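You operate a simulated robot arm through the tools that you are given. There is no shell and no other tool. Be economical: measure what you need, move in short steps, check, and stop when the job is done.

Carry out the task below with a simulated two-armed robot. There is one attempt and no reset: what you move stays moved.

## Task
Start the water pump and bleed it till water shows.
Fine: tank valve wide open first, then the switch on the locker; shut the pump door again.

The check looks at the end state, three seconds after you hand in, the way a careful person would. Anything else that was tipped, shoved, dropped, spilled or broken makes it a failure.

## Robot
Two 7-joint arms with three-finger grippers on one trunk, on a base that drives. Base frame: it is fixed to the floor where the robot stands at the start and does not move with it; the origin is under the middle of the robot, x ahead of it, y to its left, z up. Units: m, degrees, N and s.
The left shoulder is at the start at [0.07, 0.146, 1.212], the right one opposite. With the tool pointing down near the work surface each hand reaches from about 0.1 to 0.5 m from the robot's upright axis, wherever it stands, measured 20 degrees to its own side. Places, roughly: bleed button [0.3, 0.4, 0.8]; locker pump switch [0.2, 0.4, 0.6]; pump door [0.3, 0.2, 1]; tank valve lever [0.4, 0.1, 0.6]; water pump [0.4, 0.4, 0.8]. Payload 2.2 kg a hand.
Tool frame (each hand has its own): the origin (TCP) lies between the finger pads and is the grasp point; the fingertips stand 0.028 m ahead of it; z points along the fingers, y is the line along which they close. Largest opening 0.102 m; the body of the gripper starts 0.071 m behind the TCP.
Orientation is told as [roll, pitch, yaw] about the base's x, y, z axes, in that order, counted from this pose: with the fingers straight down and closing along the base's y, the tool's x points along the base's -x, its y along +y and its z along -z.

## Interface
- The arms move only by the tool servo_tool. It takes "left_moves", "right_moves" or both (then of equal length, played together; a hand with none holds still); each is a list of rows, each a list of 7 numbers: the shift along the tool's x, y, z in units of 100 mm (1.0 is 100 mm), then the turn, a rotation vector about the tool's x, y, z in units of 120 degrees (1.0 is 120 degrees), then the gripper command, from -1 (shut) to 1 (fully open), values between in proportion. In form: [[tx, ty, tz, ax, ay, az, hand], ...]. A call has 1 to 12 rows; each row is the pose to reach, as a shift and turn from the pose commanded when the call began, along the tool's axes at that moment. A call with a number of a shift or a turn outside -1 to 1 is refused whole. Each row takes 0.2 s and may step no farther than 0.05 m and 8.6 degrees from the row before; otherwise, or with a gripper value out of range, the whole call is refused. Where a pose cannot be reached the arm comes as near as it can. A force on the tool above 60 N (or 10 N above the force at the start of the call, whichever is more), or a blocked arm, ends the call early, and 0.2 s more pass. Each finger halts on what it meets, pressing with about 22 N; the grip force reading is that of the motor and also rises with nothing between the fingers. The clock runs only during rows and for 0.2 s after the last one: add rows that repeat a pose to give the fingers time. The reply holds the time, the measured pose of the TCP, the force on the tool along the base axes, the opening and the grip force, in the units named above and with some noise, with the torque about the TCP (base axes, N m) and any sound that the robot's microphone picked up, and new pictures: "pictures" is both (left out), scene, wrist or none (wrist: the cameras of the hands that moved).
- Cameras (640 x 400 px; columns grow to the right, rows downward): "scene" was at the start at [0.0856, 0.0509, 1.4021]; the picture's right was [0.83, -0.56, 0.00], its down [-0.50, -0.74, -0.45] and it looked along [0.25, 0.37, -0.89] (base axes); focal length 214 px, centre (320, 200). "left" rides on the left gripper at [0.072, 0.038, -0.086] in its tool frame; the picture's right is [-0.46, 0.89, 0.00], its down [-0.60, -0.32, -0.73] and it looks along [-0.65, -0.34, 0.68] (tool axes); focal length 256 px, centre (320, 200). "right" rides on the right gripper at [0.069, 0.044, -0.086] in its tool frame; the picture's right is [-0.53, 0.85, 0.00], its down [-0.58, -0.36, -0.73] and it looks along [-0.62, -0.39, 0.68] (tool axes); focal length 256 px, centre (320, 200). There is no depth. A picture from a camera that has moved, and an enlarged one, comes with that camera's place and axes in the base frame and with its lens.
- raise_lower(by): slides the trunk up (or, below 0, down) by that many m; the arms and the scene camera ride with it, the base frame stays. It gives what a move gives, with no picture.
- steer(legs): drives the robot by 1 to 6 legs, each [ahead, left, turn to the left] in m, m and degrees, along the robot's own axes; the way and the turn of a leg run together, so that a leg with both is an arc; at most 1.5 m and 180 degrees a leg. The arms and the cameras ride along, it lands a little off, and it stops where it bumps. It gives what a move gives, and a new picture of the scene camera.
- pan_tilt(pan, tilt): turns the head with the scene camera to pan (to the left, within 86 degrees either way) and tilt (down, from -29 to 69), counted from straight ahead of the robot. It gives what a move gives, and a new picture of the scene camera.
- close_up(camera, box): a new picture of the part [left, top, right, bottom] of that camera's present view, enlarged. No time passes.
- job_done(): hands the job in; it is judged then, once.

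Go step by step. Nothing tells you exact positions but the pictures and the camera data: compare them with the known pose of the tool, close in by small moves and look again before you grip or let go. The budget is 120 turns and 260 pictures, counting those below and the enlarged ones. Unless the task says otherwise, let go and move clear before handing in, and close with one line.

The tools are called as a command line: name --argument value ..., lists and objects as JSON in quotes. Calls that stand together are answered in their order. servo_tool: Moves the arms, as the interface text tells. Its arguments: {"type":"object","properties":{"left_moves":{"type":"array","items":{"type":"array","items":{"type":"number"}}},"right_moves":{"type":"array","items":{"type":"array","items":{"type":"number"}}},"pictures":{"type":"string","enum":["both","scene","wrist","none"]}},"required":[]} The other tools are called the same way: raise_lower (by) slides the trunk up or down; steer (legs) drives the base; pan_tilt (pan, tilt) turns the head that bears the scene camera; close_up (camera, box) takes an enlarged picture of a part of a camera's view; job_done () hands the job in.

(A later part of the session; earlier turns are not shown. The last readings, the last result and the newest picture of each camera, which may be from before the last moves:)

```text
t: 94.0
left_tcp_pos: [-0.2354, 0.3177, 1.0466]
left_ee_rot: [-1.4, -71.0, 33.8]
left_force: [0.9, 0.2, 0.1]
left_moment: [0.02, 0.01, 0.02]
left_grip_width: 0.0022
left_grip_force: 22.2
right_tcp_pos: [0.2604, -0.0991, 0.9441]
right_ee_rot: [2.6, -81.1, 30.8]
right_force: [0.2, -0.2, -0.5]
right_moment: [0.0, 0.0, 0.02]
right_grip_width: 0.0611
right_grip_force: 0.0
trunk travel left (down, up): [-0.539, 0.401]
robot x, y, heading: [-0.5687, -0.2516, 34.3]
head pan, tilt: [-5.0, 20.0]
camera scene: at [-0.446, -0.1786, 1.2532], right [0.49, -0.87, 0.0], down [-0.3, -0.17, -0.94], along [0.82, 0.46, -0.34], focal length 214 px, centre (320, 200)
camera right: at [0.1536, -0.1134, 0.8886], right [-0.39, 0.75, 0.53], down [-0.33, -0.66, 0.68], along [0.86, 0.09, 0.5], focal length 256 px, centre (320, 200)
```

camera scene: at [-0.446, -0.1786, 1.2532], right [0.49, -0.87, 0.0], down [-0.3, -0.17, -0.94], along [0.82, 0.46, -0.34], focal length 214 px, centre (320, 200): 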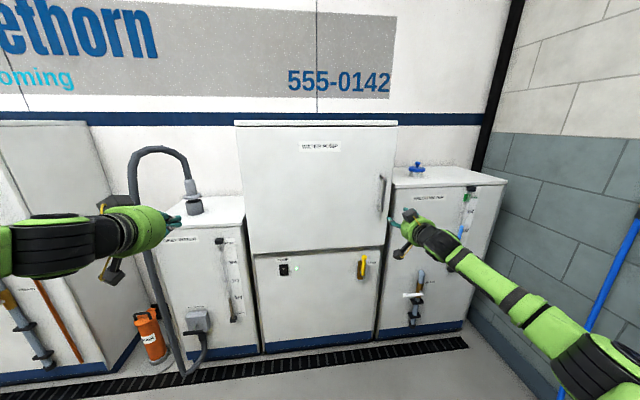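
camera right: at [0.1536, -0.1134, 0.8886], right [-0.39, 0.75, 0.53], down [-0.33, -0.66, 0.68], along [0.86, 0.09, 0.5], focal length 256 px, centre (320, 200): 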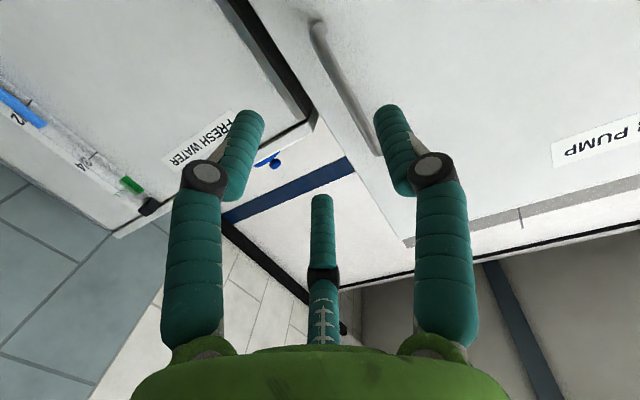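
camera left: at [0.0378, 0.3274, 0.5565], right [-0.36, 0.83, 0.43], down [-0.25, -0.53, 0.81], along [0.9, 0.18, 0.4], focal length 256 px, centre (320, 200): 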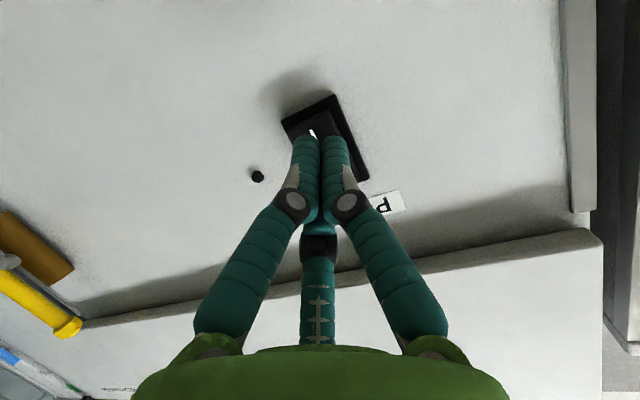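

The bar is nearly centred between my fingers. Approach 9 cm and check again.

servo_tool --right_moves '[[-0.16, 0, 0.2, 0, 0, 0, 0.3], [-0.25, 0, 0.4, 0, 0, 0, 0.3], [-0.33, 0, 0.6, 0, 0, 0, 0.3], [-0.33, 0, 0.86, 0, 0, 0, 0.3], [-0.33, 0, 0.86, 0, 0, 0, 0.3]]'

close_up --camera "scene" --box '[340, 150, 460, 225]'

```text
t: 95.2
left_tcp_pos: [-0.2341, 0.3162, 1.0469]
left_ee_rot: [-1.3, -71.2, 33.7]
left_force: [0.0, 0.5, -0.2]
left_moment: [0.01, 0.01, 0.01]
left_grip_width: 0.0026
left_grip_force: 22.1
right_tcp_pos: [0.324, -0.0582, 0.9612]
right_ee_rot: [2.4, -81.2, 30.9]
right_force: [0.7, -0.2, -0.6]
right_moment: [0.0, 0.0, 0.02]
right_grip_width: 0.066
right_grip_force: 0.1
right hand out of reach, approached as far as the arm can: row 4, 5
trunk travel left (down, up): [-0.539, 0.401]
robot x, y, heading: [-0.5713, -0.2515, 34.2]
head pan, tilt: [-5.0, 20.0]
camera scene: at [-0.4458, -0.1793, 1.2533], right [0.49, -0.87, 0.0], down [-0.3, -0.17, -0.94], along [0.82, 0.46, -0.34], focal length 214 px, centre (320, 200)
camera right: at [0.2175, -0.0731, 0.9061], right [-0.39, 0.75, 0.53], down [-0.33, -0.66, 0.68], along [0.86, 0.09, 0.5], focal length 256 px, centre (320, 200)
```

scene: 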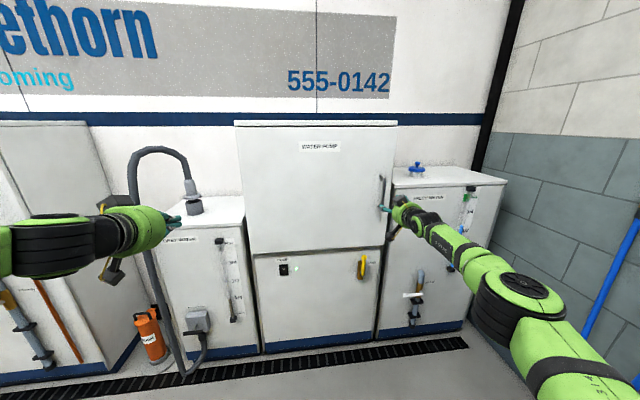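
right: 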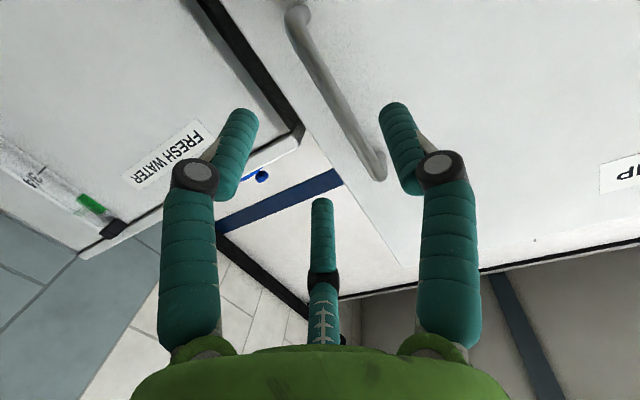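

```text
5.33 times, centred on (400, 188) of scene
camera zoom: at [-0.4458, -0.1793, 1.2533], right [0.49, -0.87, 0.0], down [-0.3, -0.17, -0.94], along [0.82, 0.46, -0.34], focal length 1144 px, centre (-107, 267)
```

zoom: 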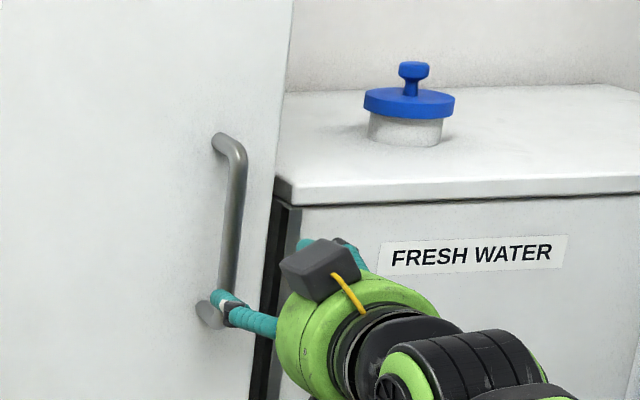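

The bar lies right on the tool axis, about 12 cm ahead and the hand is slightly low. I'll drive 9 cm ahead, and raise the hand 1.5 cm.

steer --legs '[[0.09, 0, 0]]'

servo_tool --right_moves '[[-0.1, 0, 0, 0, 0, 0, 0.3], [-0.15, 0, 0.0, 0, 0, 0, 0.3]]'

close_up --camera "scene" --box '[340, 140, 460, 215]'

```text
t: 96.2
left_tcp_pos: [-0.1608, 0.3672, 1.0468]
left_ee_rot: [-1.3, -71.2, 33.8]
left_force: [0.6, -0.2, -0.6]
left_moment: [0.04, 0.0, -0.03]
left_grip_width: 0.0021
left_grip_force: 22.3
right_tcp_pos: [0.3972, -0.0075, 0.961]
right_ee_rot: [2.5, -81.1, 30.7]
right_force: [-0.8, 0.1, -0.5]
right_moment: [0.02, -0.02, -0.01]
right_grip_width: 0.0665
right_grip_force: 0.1
trunk travel left (down, up): [-0.539, 0.401]
robot x, y, heading: [-0.4925, -0.2036, 34.1]
head pan, tilt: [-5.0, 20.0]
camera scene: at [-0.3722, -0.1283, 1.2533], right [0.49, -0.87, 0.0], down [-0.3, -0.17, -0.94], along [0.82, 0.46, -0.34], focal length 214 px, centre (320, 200)
```

scene: 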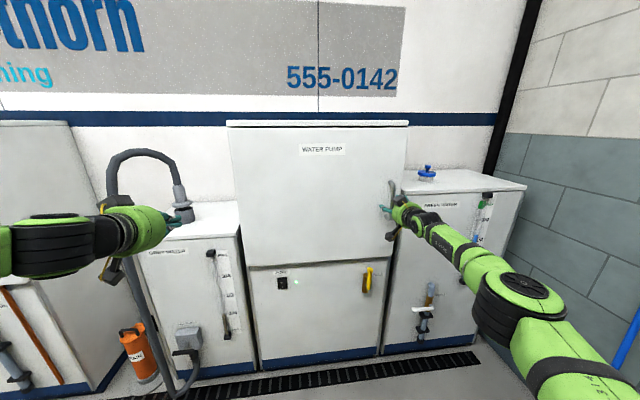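

```text
t: 96.8
left_tcp_pos: [-0.1606, 0.3671, 1.0461]
left_ee_rot: [-1.5, -71.3, 33.8]
left_force: [0.4, 0.5, -0.5]
left_moment: [0.01, 0.03, 0.0]
left_grip_width: 0.0024
left_grip_force: 21.9
right_tcp_pos: [0.3977, -0.0082, 0.9758]
right_ee_rot: [2.6, -81.1, 30.7]
right_force: [-0.3, -0.6, 0.3]
right_moment: [0.0, 0.04, 0.0]
right_grip_width: 0.0663
right_grip_force: 0.0
trunk travel left (down, up): [-0.539, 0.401]
robot x, y, heading: [-0.4932, -0.1992, 34.4]
head pan, tilt: [-5.0, 20.0]
camera scene: at [-0.3717, -0.1281, 1.2532], right [0.49, -0.87, 0.0], down [-0.3, -0.17, -0.94], along [0.82, 0.46, -0.34], focal length 214 px, centre (320, 200)
camera right: at [0.291, -0.0213, 0.9207], right [-0.39, 0.75, 0.53], down [-0.33, -0.66, 0.68], along [0.86, 0.09, 0.5], focal length 256 px, centre (320, 200)
```

scene: 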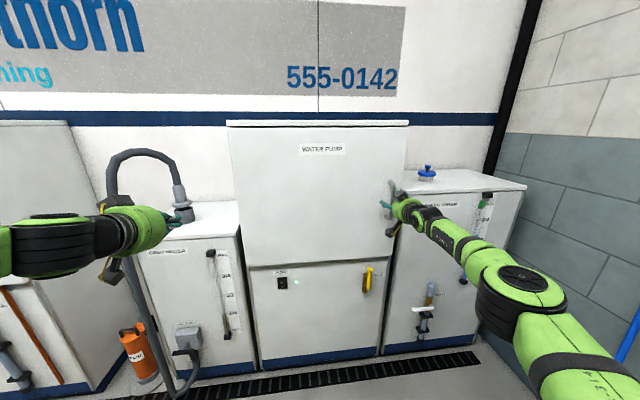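
right: 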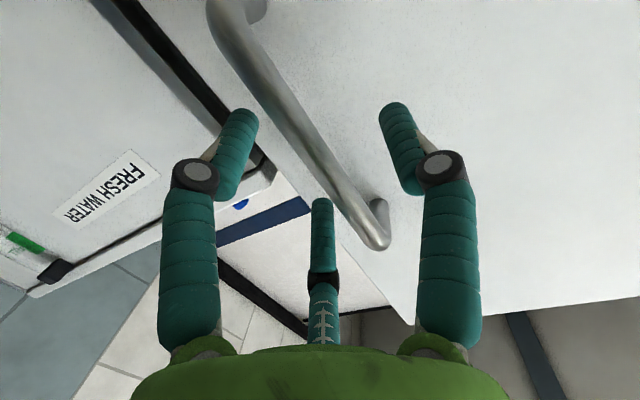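

```text
5.33 times, centred on (400, 178) of scene
camera zoom: at [-0.3717, -0.1281, 1.2532], right [0.49, -0.87, 0.0], down [-0.3, -0.17, -0.94], along [0.82, 0.46, -0.34], focal length 1144 px, centre (-107, 320)
```

zoom: 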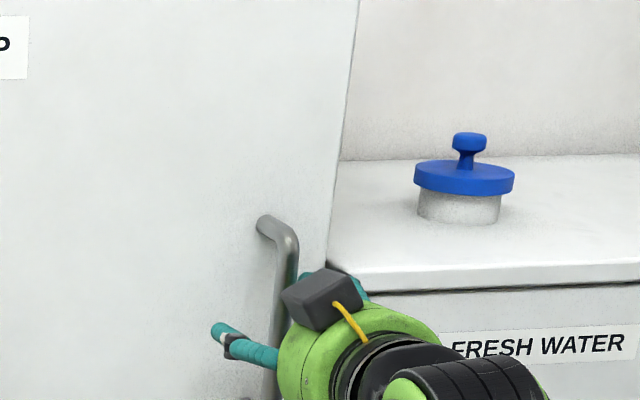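

Parallax from the two wrist pictures puts the bar right at the TCP now, ~1 cm left of centre. Shift left 1 cm and close.

servo_tool --right_moves '[[0, 0.1, 0, 0, 0, 0, 0.3], [0, 0.1, 0, 0, 0, 0, -0.4], [0, 0.1, 0, 0, 0, 0, -1], [0, 0.1, 0, 0, 0, 0, -1], [0, 0.1, 0, 0, 0, 0, -1]]' --pictures "wrist"

```text
t: 98.0
left_tcp_pos: [-0.1572, 0.3636, 1.0474]
left_ee_rot: [-0.5, -71.0, 32.9]
left_force: [0.6, 0.0, -0.1]
left_moment: [0.01, -0.01, 0.03]
left_grip_width: 0.0022
left_grip_force: 22.5
right_tcp_pos: [0.3988, -0.0083, 0.9715]
right_ee_rot: [3.2, -80.7, 29.4]
right_force: [1.0, -22.2, -14.9]
right_moment: [-0.56, -0.58, -0.17]
right_grip_width: 0.0222
right_grip_force: 45.2
trunk travel left (down, up): [-0.539, 0.401]
robot x, y, heading: [-0.4963, -0.202, 34.5]
head pan, tilt: [-5.0, 20.0]
camera right: at [0.2923, -0.0216, 0.9169], right [-0.38, 0.75, 0.53], down [-0.33, -0.65, 0.68], along [0.86, 0.08, 0.5], focal length 256 px, centre (320, 200)
```

right: 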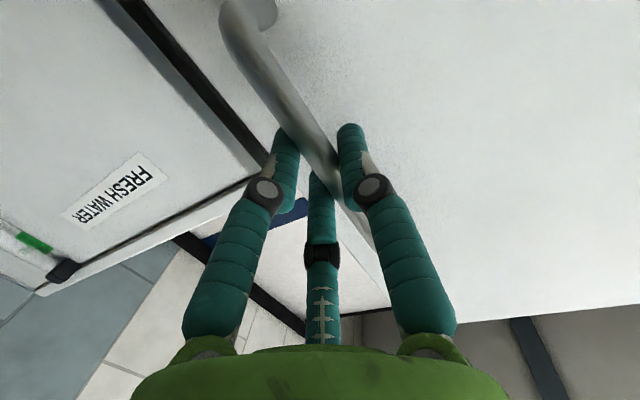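

Gripped (22 mm bar). I'll relieve the side load and pull gently, watching the force.

servo_tool --right_moves '[[0, -0.08, 0, 0, 0, 0, -1], [0.015, -0.08, -0.1, 0, 0, 0, -1], [0.03, -0.08, -0.2, 0, 0, 0, -1], [0.05, -0.07, -0.35, 0, 0, 0, -1], [0.075, -0.05, -0.5, 0, 0, 0, -1], [0.11, -0.03, -0.7, 0, 0, 0, -1], [0.14, 0, -0.9, 0, 0, 0, -1]]'

```text
t: 99.7
left_tcp_pos: [-0.1585, 0.3674, 1.046]
left_ee_rot: [-1.0, -71.2, 33.6]
left_force: [-0.1, 0.2, -0.5]
left_moment: [-0.01, 0.01, 0.03]
left_grip_width: 0.0022
left_grip_force: 22.0
right_tcp_pos: [0.319, -0.0476, 0.9723]
right_ee_rot: [2.9, -80.9, 30.5]
right_force: [1.1, -2.8, -10.7]
right_moment: [-0.67, 0.08, 0.04]
right_grip_width: 0.0215
right_grip_force: 44.9
right hand out of reach, approached as far as the arm can: row 2, 3
trunk travel left (down, up): [-0.539, 0.401]
robot x, y, heading: [-0.4964, -0.1989, 34.4]
head pan, tilt: [-5.0, 20.0]
camera scene: at [-0.3698, -0.1286, 1.253], right [0.49, -0.87, 0.0], down [-0.3, -0.17, -0.94], along [0.82, 0.46, -0.34], focal length 214 px, centre (320, 200)
camera right: at [0.2129, -0.0631, 0.9175], right [-0.39, 0.75, 0.53], down [-0.32, -0.66, 0.68], along [0.86, 0.09, 0.5], focal length 256 px, centre (320, 200)
```

scene: 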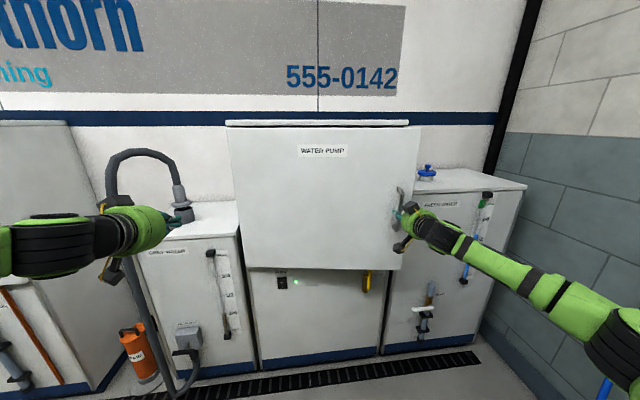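
right: 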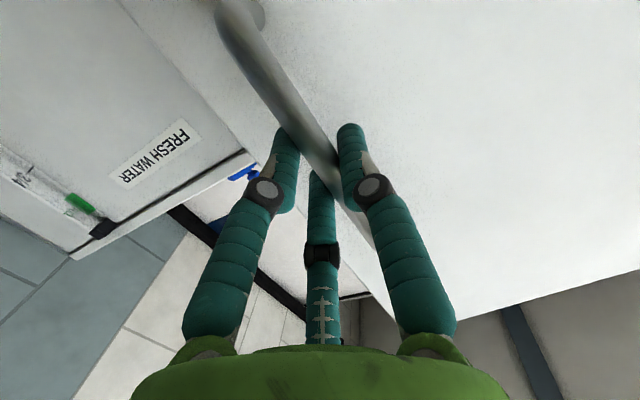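

The door swings freely. I'll continue by driving the base back and slightly left along the door's arc, to about 30°.

steer --legs '[[-0.09, 0.025, 0], [-0.09, 0.04, 0]]'

```text
t: 101.5
left_tcp_pos: [-0.342, 0.3252, 1.0444]
left_ee_rot: [-1.6, -71.0, 33.9]
left_force: [0.2, -0.2, 0.2]
left_moment: [-0.02, -0.02, -0.04]
left_grip_width: 0.0023
left_grip_force: 22.1
right_tcp_pos: [0.1367, -0.0888, 0.9728]
right_ee_rot: [2.2, -81.0, 31.4]
right_force: [-0.9, 12.7, -15.2]
right_moment: [0.53, -1.05, -0.03]
right_grip_width: 0.0218
right_grip_force: 44.7
trunk travel left (down, up): [-0.539, 0.401]
robot x, y, heading: [-0.6776, -0.242, 34.0]
head pan, tilt: [-5.0, 20.0]
camera scene: at [-0.552, -0.1697, 1.2527], right [0.49, -0.87, 0.0], down [-0.3, -0.17, -0.94], along [0.82, 0.46, -0.35], focal length 214 px, centre (320, 200)
```

scene: 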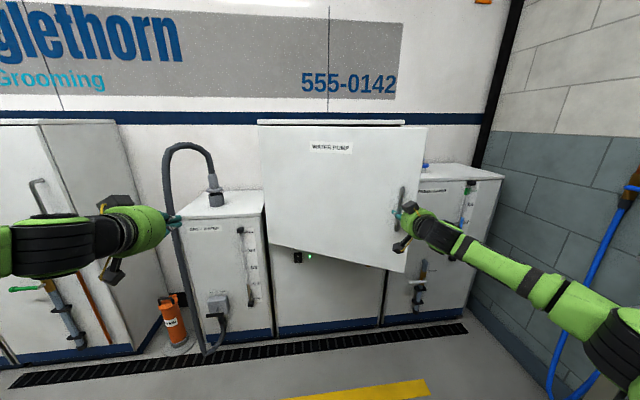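

Door at about 28°. Continue the arc with the base to about 55°.

steer --legs '[[-0.1, 0.065, 0], [-0.09, 0.1, 0]]'

```text
t: 103.6
left_tcp_pos: [-0.5874, 0.3591, 1.0402]
left_ee_rot: [-2.3, -70.7, 34.7]
left_force: [-0.9, 0.0, -0.4]
left_moment: [0.01, -0.02, 0.02]
left_grip_width: 0.0024
left_grip_force: 22.0
right_tcp_pos: [-0.1149, -0.0461, 0.9729]
right_ee_rot: [1.5, -81.1, 33.2]
right_force: [20.0, 45.2, -1.3]
right_moment: [0.75, -0.65, -0.04]
right_grip_width: 0.0219
right_grip_force: 45.0
trunk travel left (down, up): [-0.539, 0.401]
robot x, y, heading: [-0.9279, -0.2155, 34.1]
head pan, tilt: [-5.0, 20.0]
camera scene: at [-0.7983, -0.1338, 1.2521], right [0.49, -0.87, 0.01], down [-0.3, -0.18, -0.94], along [0.82, 0.46, -0.35], focal length 214 px, centre (320, 200)
```

scene: 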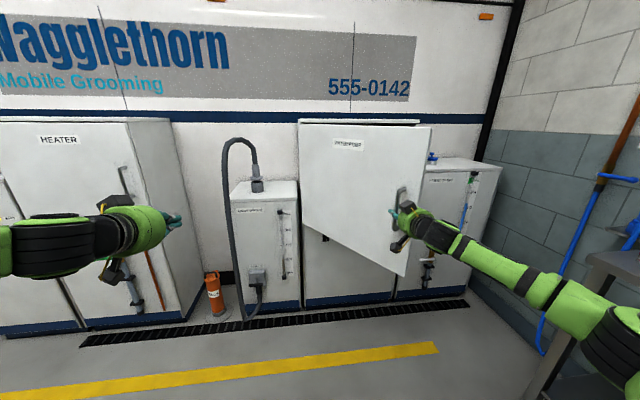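

The door is at about 58°. Release the handle and back off, then I'll push the door wider from its inner side.

servo_tool --right_moves '[[0, 0, 0, 0, 0, 0, 0], [0, 0, 0, 0, 0, 0, 0.5], [0, 0, 0, 0, 0, 0, 0.6]]' --pictures "wrist"

steer --legs '[[-0.1, 0, 0]]'

```text
t: 104.4
left_tcp_pos: [-0.5908, 0.3494, 1.0468]
left_ee_rot: [-1.2, -71.2, 33.6]
left_force: [0.2, 0.3, 1.0]
left_moment: [-0.02, 0.02, -0.01]
left_grip_width: 0.002
left_grip_force: 22.3
right_tcp_pos: [-0.1187, -0.0546, 0.9771]
right_ee_rot: [3.9, -81.5, 30.8]
right_force: [0.1, -0.6, 0.7]
right_moment: [-0.04, -0.01, -0.02]
right_grip_width: 0.0818
right_grip_force: 0.0
trunk travel left (down, up): [-0.539, 0.401]
robot x, y, heading: [-0.9272, -0.2186, 34.4]
head pan, tilt: [-5.0, 20.0]
camera right: at [-0.2236, -0.0717, 0.9217], right [-0.41, 0.73, 0.54], down [-0.31, -0.67, 0.67], along [0.85, 0.11, 0.51], focal length 256 px, centre (320, 200)
```

right: 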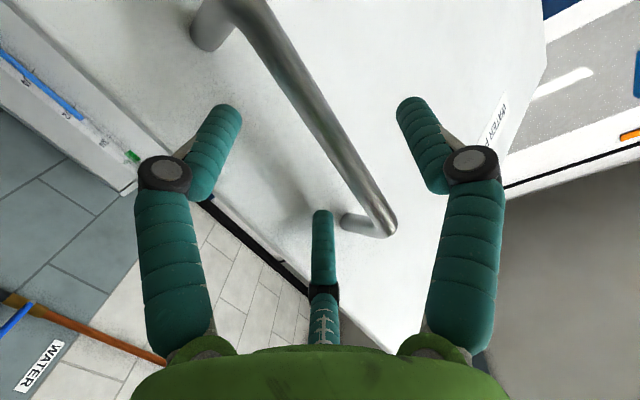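

```text
t: 105.6
left_tcp_pos: [-0.674, 0.295, 1.0463]
left_ee_rot: [-1.3, -71.1, 33.7]
left_force: [-0.3, 0.5, 0.0]
left_moment: [0.06, -0.01, 0.02]
left_grip_width: 0.0021
left_grip_force: 22.0
right_tcp_pos: [-0.2012, -0.1108, 0.9775]
right_ee_rot: [3.6, -81.6, 31.0]
right_force: [0.3, -0.7, -0.4]
right_moment: [-0.02, 0.0, 0.01]
right_grip_width: 0.0815
right_grip_force: 0.0
trunk travel left (down, up): [-0.539, 0.401]
robot x, y, heading: [-1.0065, -0.2739, 34.0]
head pan, tilt: [-5.0, 20.0]
camera scene: at [-0.8851, -0.2007, 1.2532], right [0.49, -0.87, 0.0], down [-0.3, -0.17, -0.94], along [0.82, 0.46, -0.34], focal length 214 px, centre (320, 200)
```

scene: 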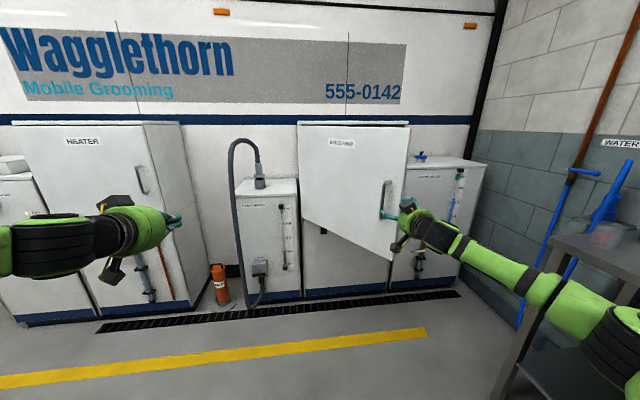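

Free of the handle. Close the fingers, drive right then ahead so the hand passes the door edge on its inner side.

servo_tool --right_moves '[[0, 0, 0, 0, 0, 0, 0], [0, 0, 0, 0, 0, 0, -1], [0, 0, 0, 0, 0, 0, -1]]' --pictures "none"

steer --legs '[[0, -0.15, 0], [0.18, 0, 0]]'

```text
t: 106.4
left_tcp_pos: [-0.6744, 0.2939, 1.0468]
left_ee_rot: [-1.4, -71.1, 33.8]
left_force: [0.0, 0.6, 0.2]
left_moment: [0.02, 0.0, 0.02]
left_grip_width: 0.0018
left_grip_force: 22.2
right_tcp_pos: [-0.2012, -0.1105, 0.9766]
right_ee_rot: [3.7, -81.4, 31.0]
right_force: [0.7, 0.2, -0.2]
right_moment: [0.0, -0.01, -0.02]
right_grip_width: 0.0021
right_grip_force: 22.3
trunk travel left (down, up): [-0.539, 0.401]
robot x, y, heading: [-1.0081, -0.2716, 34.3]
head pan, tilt: [-5.0, 20.0]
```

```text
t: 108.8
left_tcp_pos: [-0.4435, 0.2753, 1.0472]
left_ee_rot: [-1.2, -71.2, 33.9]
left_force: [0.8, 1.2, -0.2]
left_moment: [0.01, 0.01, 0.01]
left_grip_width: 0.0022
left_grip_force: 21.8
right_tcp_pos: [0.0313, -0.1298, 0.9763]
right_ee_rot: [3.8, -81.4, 31.1]
right_force: [0.2, 0.2, 0.1]
right_moment: [0.01, 0.0, -0.01]
right_grip_width: 0.0018
right_grip_force: 22.1
trunk travel left (down, up): [-0.539, 0.401]
robot x, y, heading: [-0.7763, -0.2968, 34.4]
head pan, tilt: [-5.0, 20.0]
camera scene: at [-0.6528, -0.2211, 1.2533], right [0.49, -0.87, 0.0], down [-0.3, -0.17, -0.94], along [0.82, 0.46, -0.34], focal length 214 px, centre (320, 200)
```

scene: 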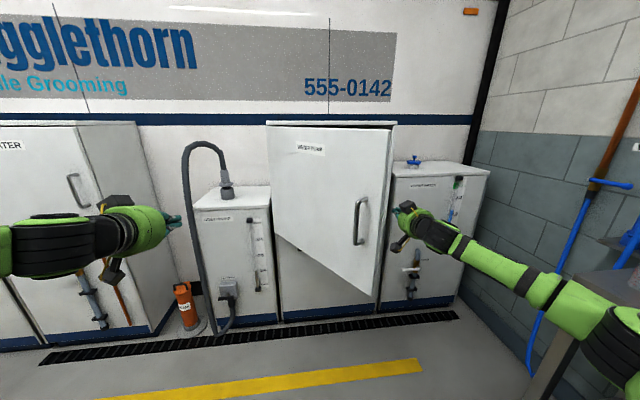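

The hand is on the inner side of the door edge. Drive 8 cm ahead and then left to sweep the door wider.

steer --legs '[[0.08, 0, 0], [0, 0.3, 0]]'

```text
t: 111.5
left_tcp_pos: [-0.5421, 0.565, 1.0478]
left_ee_rot: [-1.3, -71.2, 33.5]
left_force: [-0.2, -0.5, -0.4]
left_moment: [0.0, -0.01, -0.02]
left_grip_width: 0.0023
left_grip_force: 22.0
right_tcp_pos: [-0.0697, 0.1575, 0.9764]
right_ee_rot: [3.7, -81.5, 30.8]
right_force: [-0.1, -0.1, -0.9]
right_moment: [-0.04, 0.02, -0.05]
right_grip_width: 0.0022
right_grip_force: 22.3
trunk travel left (down, up): [-0.539, 0.401]
robot x, y, heading: [-0.8737, -0.0002, 33.7]
head pan, tilt: [-5.0, 20.0]
camera scene: at [-0.755, 0.0699, 1.2532], right [0.49, -0.87, 0.0], down [-0.3, -0.17, -0.94], along [0.82, 0.46, -0.34], focal length 214 px, centre (320, 200)
```

scene: 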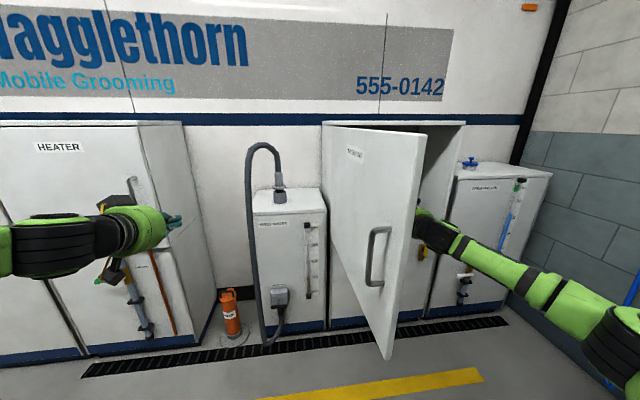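

The door is swinging wide nicely. Push another 15 cm.

steer --legs '[[0, 0.15, 0]]'

pan_tilt --pan -10 --tilt 35

```text
t: 112.9
left_tcp_pos: [-0.6257, 0.688, 1.0481]
left_ee_rot: [-1.2, -71.1, 33.3]
left_force: [-0.4, 0.0, -0.1]
left_moment: [0.0, 0.01, 0.03]
left_grip_width: 0.0023
left_grip_force: 22.0
right_tcp_pos: [-0.1531, 0.2801, 0.9762]
right_ee_rot: [3.7, -81.6, 30.7]
right_force: [0.7, 0.0, -0.9]
right_moment: [-0.03, -0.02, -0.02]
right_grip_width: 0.002
right_grip_force: 22.0
trunk travel left (down, up): [-0.539, 0.401]
robot x, y, heading: [-0.9585, 0.1234, 34.1]
head pan, tilt: [-5.0, 20.0]
camera scene: at [-0.8383, 0.1934, 1.2532], right [0.48, -0.87, 0.0], down [-0.3, -0.17, -0.94], along [0.82, 0.46, -0.34], focal length 214 px, centre (320, 200)
```

scene: 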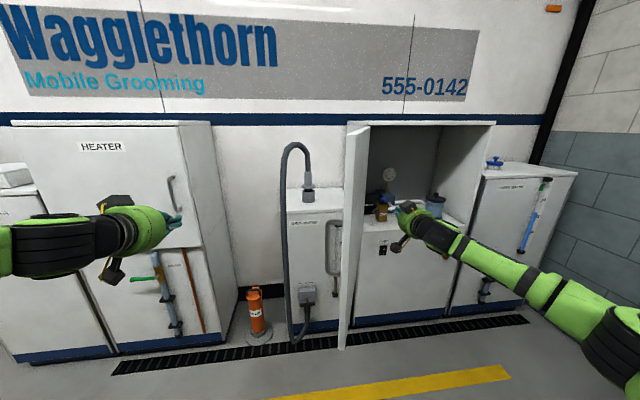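

```text
t: 113.7
left_tcp_pos: [-0.6259, 0.687, 1.0464]
left_ee_rot: [-1.2, -71.3, 33.3]
left_force: [0.2, 0.4, -1.2]
left_moment: [-0.01, 0.01, 0.02]
left_grip_width: 0.002
left_grip_force: 22.0
right_tcp_pos: [-0.1533, 0.2802, 0.9757]
right_ee_rot: [3.6, -81.6, 30.7]
right_force: [-1.3, 0.5, 0.2]
right_moment: [-0.03, 0.03, 0.0]
right_grip_width: 0.0021
right_grip_force: 22.1
trunk travel left (down, up): [-0.539, 0.401]
robot x, y, heading: [-0.9639, 0.1208, 34.2]
head pan, tilt: [-10.0, 35.0]
camera scene: at [-0.8393, 0.1841, 1.2295], right [0.41, -0.91, 0.0], down [-0.52, -0.23, -0.82], along [0.75, 0.33, -0.57], focal length 214 px, centre (320, 200)
```

scene: 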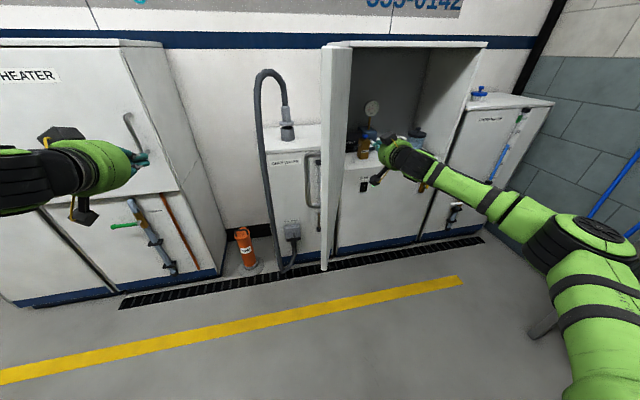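

The door stands wide open and the pump is visible inside. Zoom on the interior.

close_up --camera "scene" --box '[320, 60, 480, 200]'

close_up --camera "right" --box '[0, 0, 640, 400]'

```text
2.86 times, centred on (400, 130) of scene
camera zoom: at [-0.8393, 0.1841, 1.2295], right [0.41, -0.91, 0.0], down [-0.52, -0.23, -0.82], along [0.75, 0.33, -0.57], focal length 613 px, centre (91, 400)
```

zoom: 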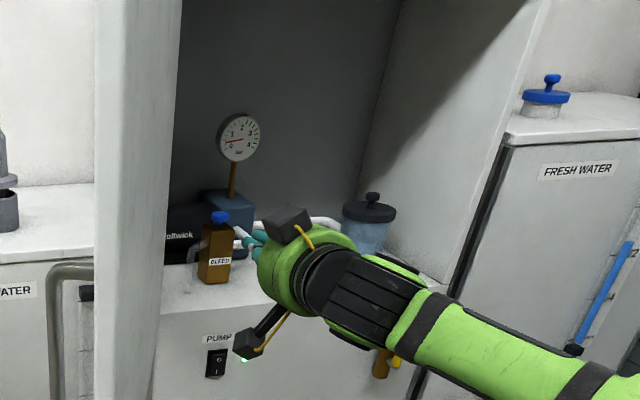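

```text
1.00 times, centred on (320, 200) of right (not enlarged: the box is as wide or as high as the picture)
camera zoom: at [-0.2589, 0.2639, 0.9211], right [-0.41, 0.74, 0.54], down [-0.32, -0.67, 0.67], along [0.86, 0.11, 0.51], focal length 256 px, centre (320, 200)
```

zoom: 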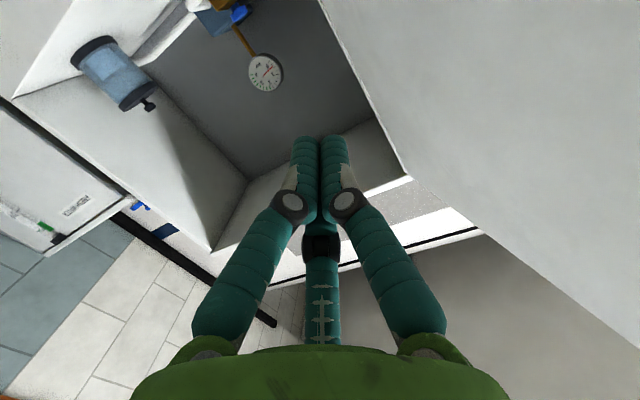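

The BLEED valve is a brass block with a blue push-button on top, just inside the opening: press it downward. First I'll tuck the left arm so it can't touch the door.

servo_tool --left_moves '[[0, 0, -0.3, 0, 0.06, 0, -1], [0, 0, -0.6, 0, 0.12, 0, -1], [0, 0, -0.9, 0, 0.18, 0, -1], [0, 0, -1, 0, 0.24, 0, -1], [0, 0, -1, 0, 0.3, 0, -1], [0, 0, -1, 0, 0.36, 0, -1], [0, 0, -1, 0, 0.42, 0, -1], [0, 0, -1, 0, 0.48, 0, -1], [0, 0, -1, 0, 0.54, 0, -1], [0, 0, -1, 0, 0.59, 0, -1]]' --pictures "none"

servo_tool --left_moves '[[0.25, 0, 0, 0, 0, 0, -1], [0.5, 0, 0, 0, 0, 0, -1], [0.75, 0, 0, 0, 0, 0, -1], [1, 0, 0, 0, 0, 0, -1]]' --pictures "none"

servo_tool --left_moves '[[0.25, 0, 0, 0, 0, 0, -1], [0.5, 0, 0, 0, 0, 0, -1], [0.75, 0, 0, 0, 0, 0, -1], [1, 0, 0, 0, 0, 0, -1]]' --pictures "scene"

```text
t: 115.9
left_tcp_pos: [-0.7044, 0.6384, 1.0787]
left_ee_rot: [-0.5, -0.2, 32.1]
left_force: [-0.5, 0.5, -0.2]
left_moment: [0.01, 0.04, -0.01]
left_grip_width: 0.0022
left_grip_force: 22.0
right_tcp_pos: [-0.1531, 0.2811, 0.9754]
right_ee_rot: [3.7, -81.4, 30.9]
right_force: [0.4, 0.8, -0.5]
right_moment: [0.04, -0.01, -0.02]
right_grip_width: 0.0024
right_grip_force: 22.2
trunk travel left (down, up): [-0.539, 0.401]
robot x, y, heading: [-0.9606, 0.122, 33.9]
head pan, tilt: [-10.0, 35.0]
```

```text
t: 116.9
left_tcp_pos: [-0.7912, 0.584, 1.0769]
left_ee_rot: [-0.3, -0.4, 32.2]
left_force: [-0.5, -0.6, 0.1]
left_moment: [0.0, -0.06, 0.02]
left_grip_width: 0.0022
left_grip_force: 22.1
right_tcp_pos: [-0.1535, 0.2801, 0.9785]
right_ee_rot: [3.6, -81.5, 31.0]
right_force: [0.2, 0.0, -0.8]
right_moment: [-0.01, 0.04, 0.0]
right_grip_width: 0.0023
right_grip_force: 21.6
trunk travel left (down, up): [-0.539, 0.401]
robot x, y, heading: [-0.9587, 0.1184, 34.2]
head pan, tilt: [-10.0, 35.0]
```

```text
t: 117.9
left_tcp_pos: [-0.877, 0.5295, 1.0769]
left_ee_rot: [-0.4, -0.3, 32.2]
left_force: [-0.3, -0.4, 0.3]
left_moment: [-0.02, -0.02, 0.02]
left_grip_width: 0.0025
left_grip_force: 22.3
right_tcp_pos: [-0.1549, 0.2801, 0.9774]
right_ee_rot: [3.5, -81.4, 30.9]
right_force: [-0.7, 0.0, -0.5]
right_moment: [0.01, 0.03, -0.05]
right_grip_width: 0.0023
right_grip_force: 21.8
trunk travel left (down, up): [-0.539, 0.401]
robot x, y, heading: [-0.9634, 0.1199, 34.0]
head pan, tilt: [-10.0, 35.0]
camera scene: at [-0.8406, 0.1839, 1.2296], right [0.41, -0.91, 0.0], down [-0.52, -0.23, -0.82], along [0.75, 0.33, -0.57], focal length 214 px, centre (320, 200)
```

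scene: 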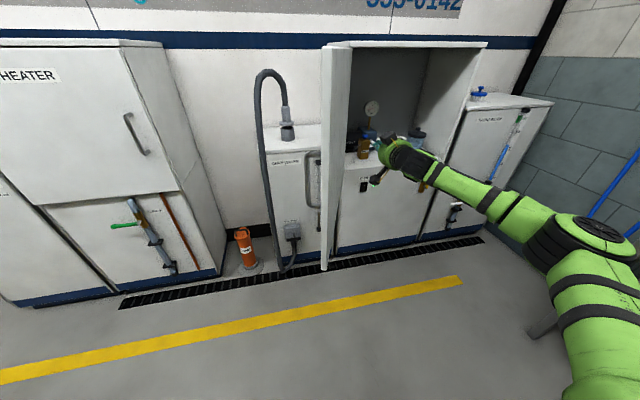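

Button is at about [0.293, 0.433, 0.85]. I'll retract the left hand more, drive right out past the opening, and rotate 25° left so the right arm can reach in clear of the door.

servo_tool --left_moves '[[0.3, -0.2, 0, 0, 0, 0, -1], [0.6, -0.4, 0, 0, 0, 0, -1], [0.9, -0.6, 0, 0, 0, 0, -1], [1, -0.8, 0, 0, 0, 0, -1], [1, -0.8, 0, 0, 0, 0, -1]]' --pictures "none"

steer --legs '[[0, -0.5, 0], [0, 0, 25]]'

```text
t: 119.1
left_tcp_pos: [-0.9175, 0.41, 1.0782]
left_ee_rot: [-0.4, -0.4, 32.2]
left_force: [-0.3, -0.1, -0.2]
left_moment: [0.0, 0.03, -0.01]
left_grip_width: 0.0021
left_grip_force: 21.3
right_tcp_pos: [-0.1531, 0.2805, 0.9763]
right_ee_rot: [3.5, -81.5, 31.0]
right_force: [0.6, 0.1, 0.6]
right_moment: [0.02, 0.02, 0.0]
right_grip_width: 0.0023
right_grip_force: 22.0
trunk travel left (down, up): [-0.539, 0.401]
robot x, y, heading: [-0.9602, 0.1198, 34.1]
head pan, tilt: [-10.0, 35.0]
```

```text
t: 123.3
left_tcp_pos: [-0.7692, -0.0052, 1.0795]
left_ee_rot: [-0.4, -0.4, 57.6]
left_force: [-0.1, 0.0, 0.4]
left_moment: [-0.01, 0.02, 0.01]
left_grip_width: 0.0019
left_grip_force: 21.9
right_tcp_pos: [-0.0245, 0.2044, 0.9762]
right_ee_rot: [3.6, -81.5, 56.2]
right_force: [0.3, -0.3, 0.6]
right_moment: [0.0, 0.01, 0.02]
right_grip_width: 0.0022
right_grip_force: 22.1
trunk travel left (down, up): [-0.539, 0.401]
robot x, y, heading: [-0.6858, -0.2849, 59.4]
head pan, tilt: [-10.0, 35.0]
camera scene: at [-0.6038, -0.1756, 1.2294], right [0.76, -0.65, 0.0], down [-0.37, -0.44, -0.82], along [0.53, 0.62, -0.57], focal length 214 px, centre (320, 200)
```

scene: 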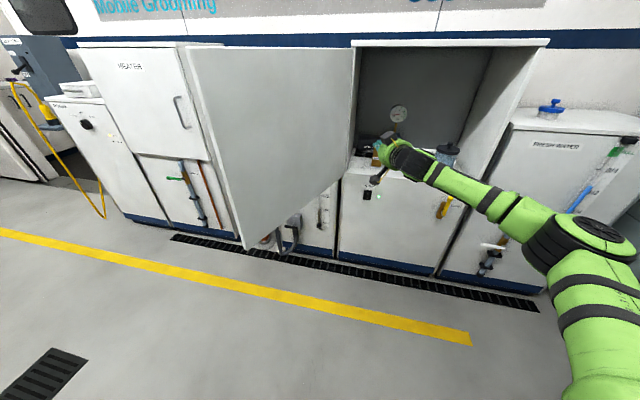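

Plenty of clearance. Pitch the hand 37° nose-down and raise slightly, then drive in.

servo_tool --right_moves '[[-0.06, 0, 0, 0, 0.065, 0, -1], [-0.12, 0, 0, 0, 0.13, 0, -1], [-0.18, 0, 0, 0, 0.195, 0, -1], [-0.24, 0, 0, 0, 0.26, 0, -1], [-0.3, 0, 0, 0, 0.31, 0, -1]]' --pictures "none"

steer --legs '[[0, -0.15, 0], [0.24, 0, 0]]'

close_up --camera "right" --box '[0, 0, 640, 400]'

```text
t: 124.5
left_tcp_pos: [-0.7713, -0.0054, 1.0784]
left_ee_rot: [-0.5, -0.5, 57.6]
left_force: [-0.2, -0.3, -0.7]
left_moment: [-0.01, 0.0, 0.03]
left_grip_width: 0.0018
left_grip_force: 22.0
right_tcp_pos: [-0.0238, 0.2086, 1.003]
right_ee_rot: [1.0, -47.2, 59.3]
right_force: [-0.4, 0.0, 0.7]
right_moment: [0.01, 0.0, 0.0]
right_grip_width: 0.0021
right_grip_force: 22.5
right hand out of reach, approached as far as the arm can: row 5
trunk travel left (down, up): [-0.539, 0.401]
robot x, y, heading: [-0.6895, -0.2867, 59.4]
head pan, tilt: [-10.0, 35.0]
```

```text
t: 127.3
left_tcp_pos: [-0.518, 0.1296, 1.0798]
left_ee_rot: [-0.5, -0.4, 57.8]
left_force: [0.4, -0.9, -0.2]
left_moment: [0.0, 0.03, 0.0]
left_grip_width: 0.002
left_grip_force: 21.9
right_tcp_pos: [0.2293, 0.3461, 1.0034]
right_ee_rot: [0.8, -47.3, 59.3]
right_force: [-0.1, 0.3, 0.0]
right_moment: [0.02, -0.02, -0.01]
right_grip_width: 0.002
right_grip_force: 22.1
trunk travel left (down, up): [-0.539, 0.401]
robot x, y, heading: [-0.4321, -0.1474, 59.5]
head pan, tilt: [-10.0, 35.0]
camera scene: at [-0.3505, -0.04, 1.2294], right [0.76, -0.65, 0.0], down [-0.37, -0.44, -0.82], along [0.53, 0.62, -0.57], focal length 214 px, centre (320, 200)
```

scene: 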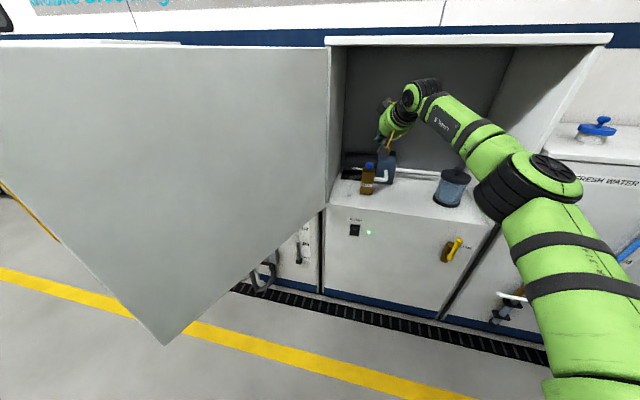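

```text
1.00 times, centred on (320, 200) of right (not enlarged: the box is as wide or as high as the picture)
camera zoom: at [0.1352, 0.2734, 1.0113], right [-0.55, 0.73, 0.4], down [0.25, -0.31, 0.92], along [0.8, 0.6, -0.01], focal length 256 px, centre (320, 200)
```

zoom: 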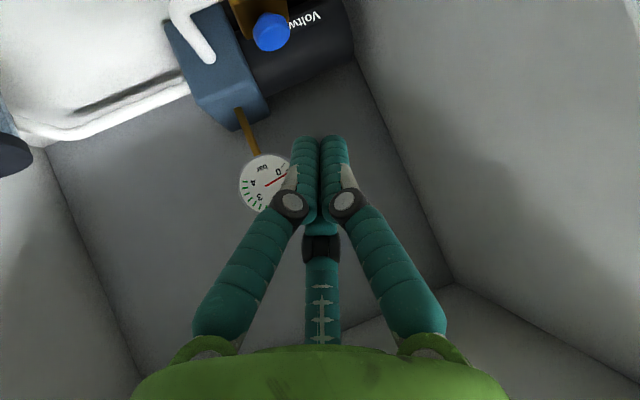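

The hand is inside above the pump; the blue button is ~11 cm ahead along the tool. Approach most of it and look again.

servo_tool --right_moves '[[0.04, -0.05, 0.25, 0, 0, 0, -1], [0.08, -0.1, 0.5, 0, 0, 0, -1], [0.12, -0.14, 0.75, 0, 0, 0, -1], [0.12, -0.14, 0.75, 0, 0, 0, -1]]'

close_up --camera "scene" --box '[330, 100, 480, 210]'

```text
t: 128.3
left_tcp_pos: [-0.517, 0.1311, 1.0784]
left_ee_rot: [-0.4, -0.4, 57.8]
left_force: [-0.3, 0.4, -0.7]
left_moment: [0.03, 0.01, 0.02]
left_grip_width: 0.0019
left_grip_force: 22.2
right_tcp_pos: [0.2393, 0.3537, 0.96]
right_ee_rot: [0.8, -47.2, 59.3]
right_force: [0.0, 0.2, 0.3]
right_moment: [0.0, 0.02, -0.02]
right_grip_width: 0.0025
right_grip_force: 22.0
right hand out of reach, approached as far as the arm can: row 1, 2, 3, 4
trunk travel left (down, up): [-0.539, 0.401]
robot x, y, heading: [-0.4314, -0.1508, 59.5]
head pan, tilt: [-10.0, 35.0]
camera scene: at [-0.35, -0.0399, 1.2294], right [0.76, -0.65, 0.0], down [-0.37, -0.44, -0.82], along [0.53, 0.62, -0.57], focal length 214 px, centre (320, 200)
camera right: at [0.1448, 0.2809, 0.9676], right [-0.55, 0.73, 0.4], down [0.25, -0.31, 0.92], along [0.8, 0.6, -0.01], focal length 256 px, centre (320, 200)
```

scene: 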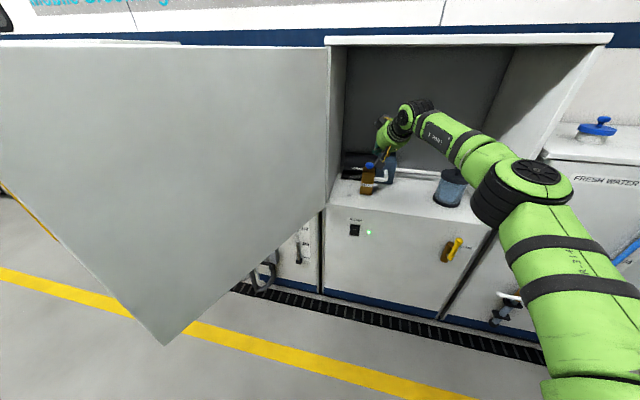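
right: 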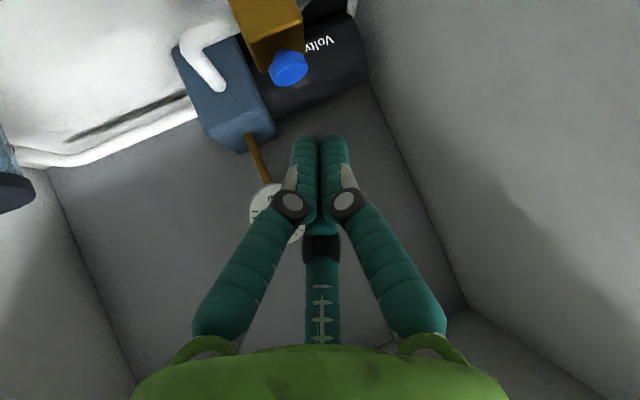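

```text
3.64 times, centred on (405, 155) of scene
camera zoom: at [-0.35, -0.0399, 1.2294], right [0.76, -0.65, 0.0], down [-0.37, -0.44, -0.82], along [0.53, 0.62, -0.57], focal length 780 px, centre (11, 364)
```

zoom: 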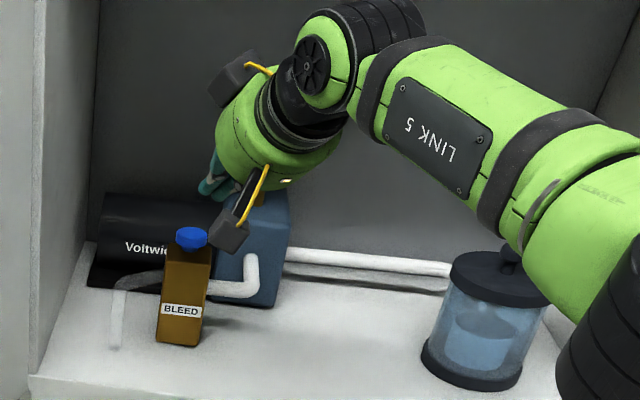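

Triangulation agrees: button top at [0.294, 0.416, 0.858]. I'll drive 6 cm ahead and 1.5 cm right to be over it, then lower with the trunk.

steer --legs '[[0.06, -0.015, 0]]'

close_up --camera "right" --box '[160, 0, 480, 200]'

close_up --camera "scene" --box '[330, 100, 480, 210]'

```text
t: 129.2
left_tcp_pos: [-0.4736, 0.1734, 1.079]
left_ee_rot: [-0.4, -0.4, 57.8]
left_force: [-0.1, 0.1, 0.4]
left_moment: [-0.05, 0.0, 0.01]
left_grip_width: 0.0021
left_grip_force: 22.0
right_tcp_pos: [0.283, 0.3974, 0.9616]
right_ee_rot: [0.8, -47.2, 59.4]
right_force: [0.5, -0.1, 0.0]
right_moment: [0.0, 0.03, -0.01]
right_grip_width: 0.0023
right_grip_force: 21.4
trunk travel left (down, up): [-0.539, 0.401]
robot x, y, heading: [-0.3912, -0.1054, 59.5]
head pan, tilt: [-10.0, 35.0]
camera scene: at [-0.3069, 0.0044, 1.2294], right [0.76, -0.65, 0.0], down [-0.37, -0.44, -0.82], along [0.53, 0.62, -0.57], focal length 214 px, centre (320, 200)
```

scene: 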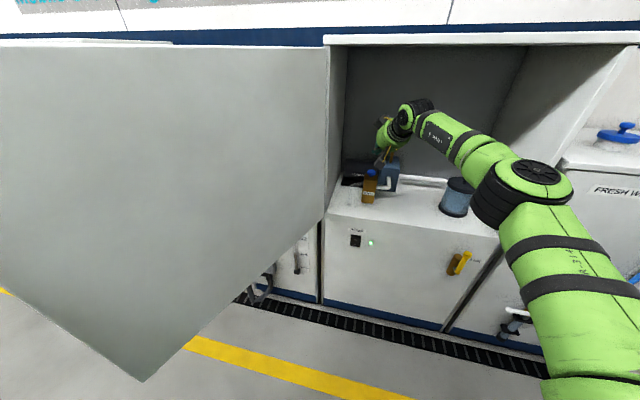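

```text
2.00 times, centred on (320, 100) of right
camera zoom: at [0.1881, 0.3251, 0.9681], right [-0.55, 0.73, 0.4], down [0.25, -0.31, 0.92], along [0.8, 0.6, -0.01], focal length 512 px, centre (320, 400)
```

zoom: 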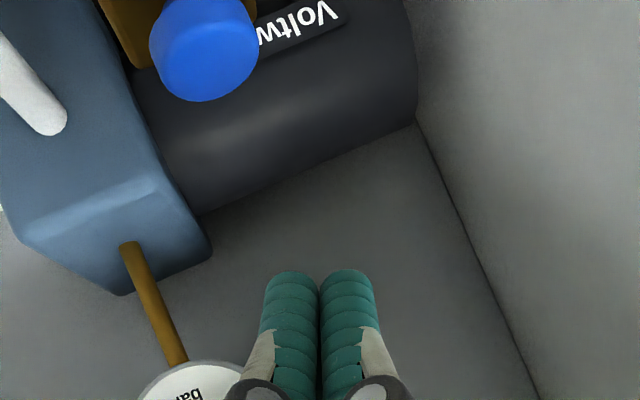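

```text
3.64 times, centred on (405, 155) of scene
camera zoom: at [-0.3069, 0.0044, 1.2294], right [0.76, -0.65, 0.0], down [-0.37, -0.44, -0.82], along [0.53, 0.62, -0.57], focal length 780 px, centre (11, 364)
```

zoom: 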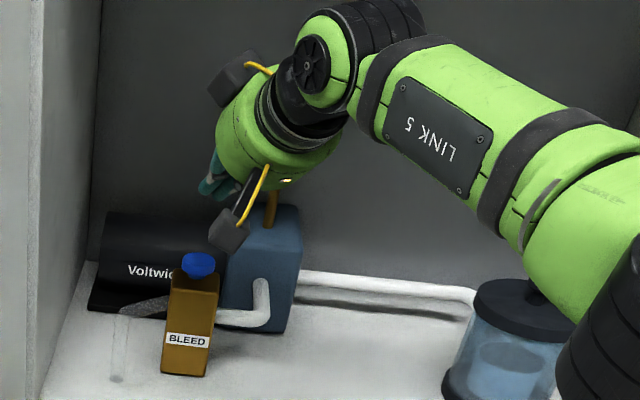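

The tips are above the button but ~1 cm short. Nudge forward 12 mm.

servo_tool --right_moves '[[-0.04, -0.012, 0.043, 0, 0, 0, -1], [-0.08, -0.025, 0.086, 0, 0, 0, -1], [-0.08, -0.025, 0.086, 0, 0, 0, -1]]' --pictures "none"

raise_lower --by -0.055

close_up --camera "right" --box '[160, 0, 480, 200]'

close_up --camera "scene" --box '[330, 90, 480, 200]'

```text
t: 130.0
left_tcp_pos: [-0.4734, 0.1745, 1.0785]
left_ee_rot: [-0.5, -0.4, 57.6]
left_force: [-0.3, -0.3, 0.7]
left_moment: [-0.02, -0.01, -0.01]
left_grip_width: 0.0021
left_grip_force: 22.0
right_tcp_pos: [0.2863, 0.4004, 0.9607]
right_ee_rot: [0.7, -47.6, 59.2]
right_force: [0.0, -1.0, 0.1]
right_moment: [-0.01, -0.03, -0.01]
right_grip_width: 0.0025
right_grip_force: 22.2
right hand out of reach, approached as far as the arm can: row 2, 3
trunk travel left (down, up): [-0.539, 0.401]
robot x, y, heading: [-0.3888, -0.1031, 59.4]
head pan, tilt: [-10.0, 35.0]
```

```text
t: 131.0
left_tcp_pos: [-0.4729, 0.1743, 1.0239]
left_ee_rot: [-0.5, -0.4, 57.7]
left_force: [-0.2, -0.2, -0.3]
left_moment: [0.03, -0.01, 0.0]
left_grip_width: 0.0021
left_grip_force: 21.9
right_tcp_pos: [0.2855, 0.4011, 0.9058]
right_ee_rot: [0.7, -47.5, 59.1]
right_force: [-0.3, 0.1, 0.9]
right_moment: [0.02, 0.0, 0.0]
right_grip_width: 0.0021
right_grip_force: 21.3
trunk travel left (down, up): [-0.484, 0.456]
robot x, y, heading: [-0.3888, -0.1071, 59.4]
head pan, tilt: [-10.0, 35.0]
```

```text
2.00 times, centred on (320, 100) of right
camera zoom: at [0.191, 0.3283, 0.9125], right [-0.54, 0.74, 0.4], down [0.25, -0.32, 0.92], along [0.8, 0.6, -0.01], focal length 512 px, centre (320, 400)
```

zoom: 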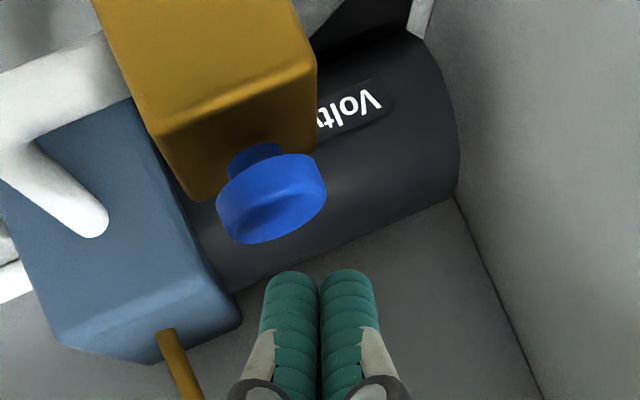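

```text
3.64 times, centred on (405, 145) of scene
camera zoom: at [-0.3069, 0.0041, 1.1744], right [0.76, -0.65, 0.0], down [-0.37, -0.44, -0.82], along [0.53, 0.62, -0.57], focal length 780 px, centre (11, 400)
```

zoom: 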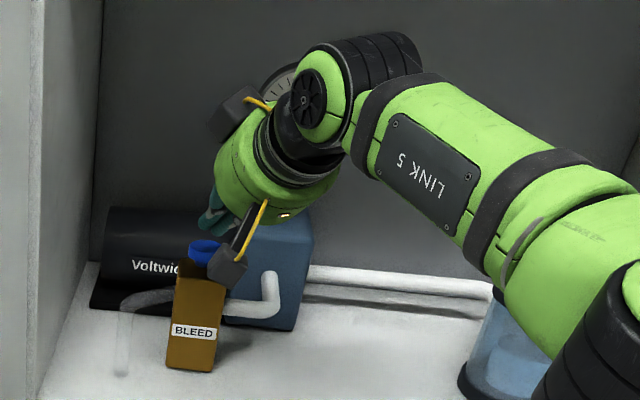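

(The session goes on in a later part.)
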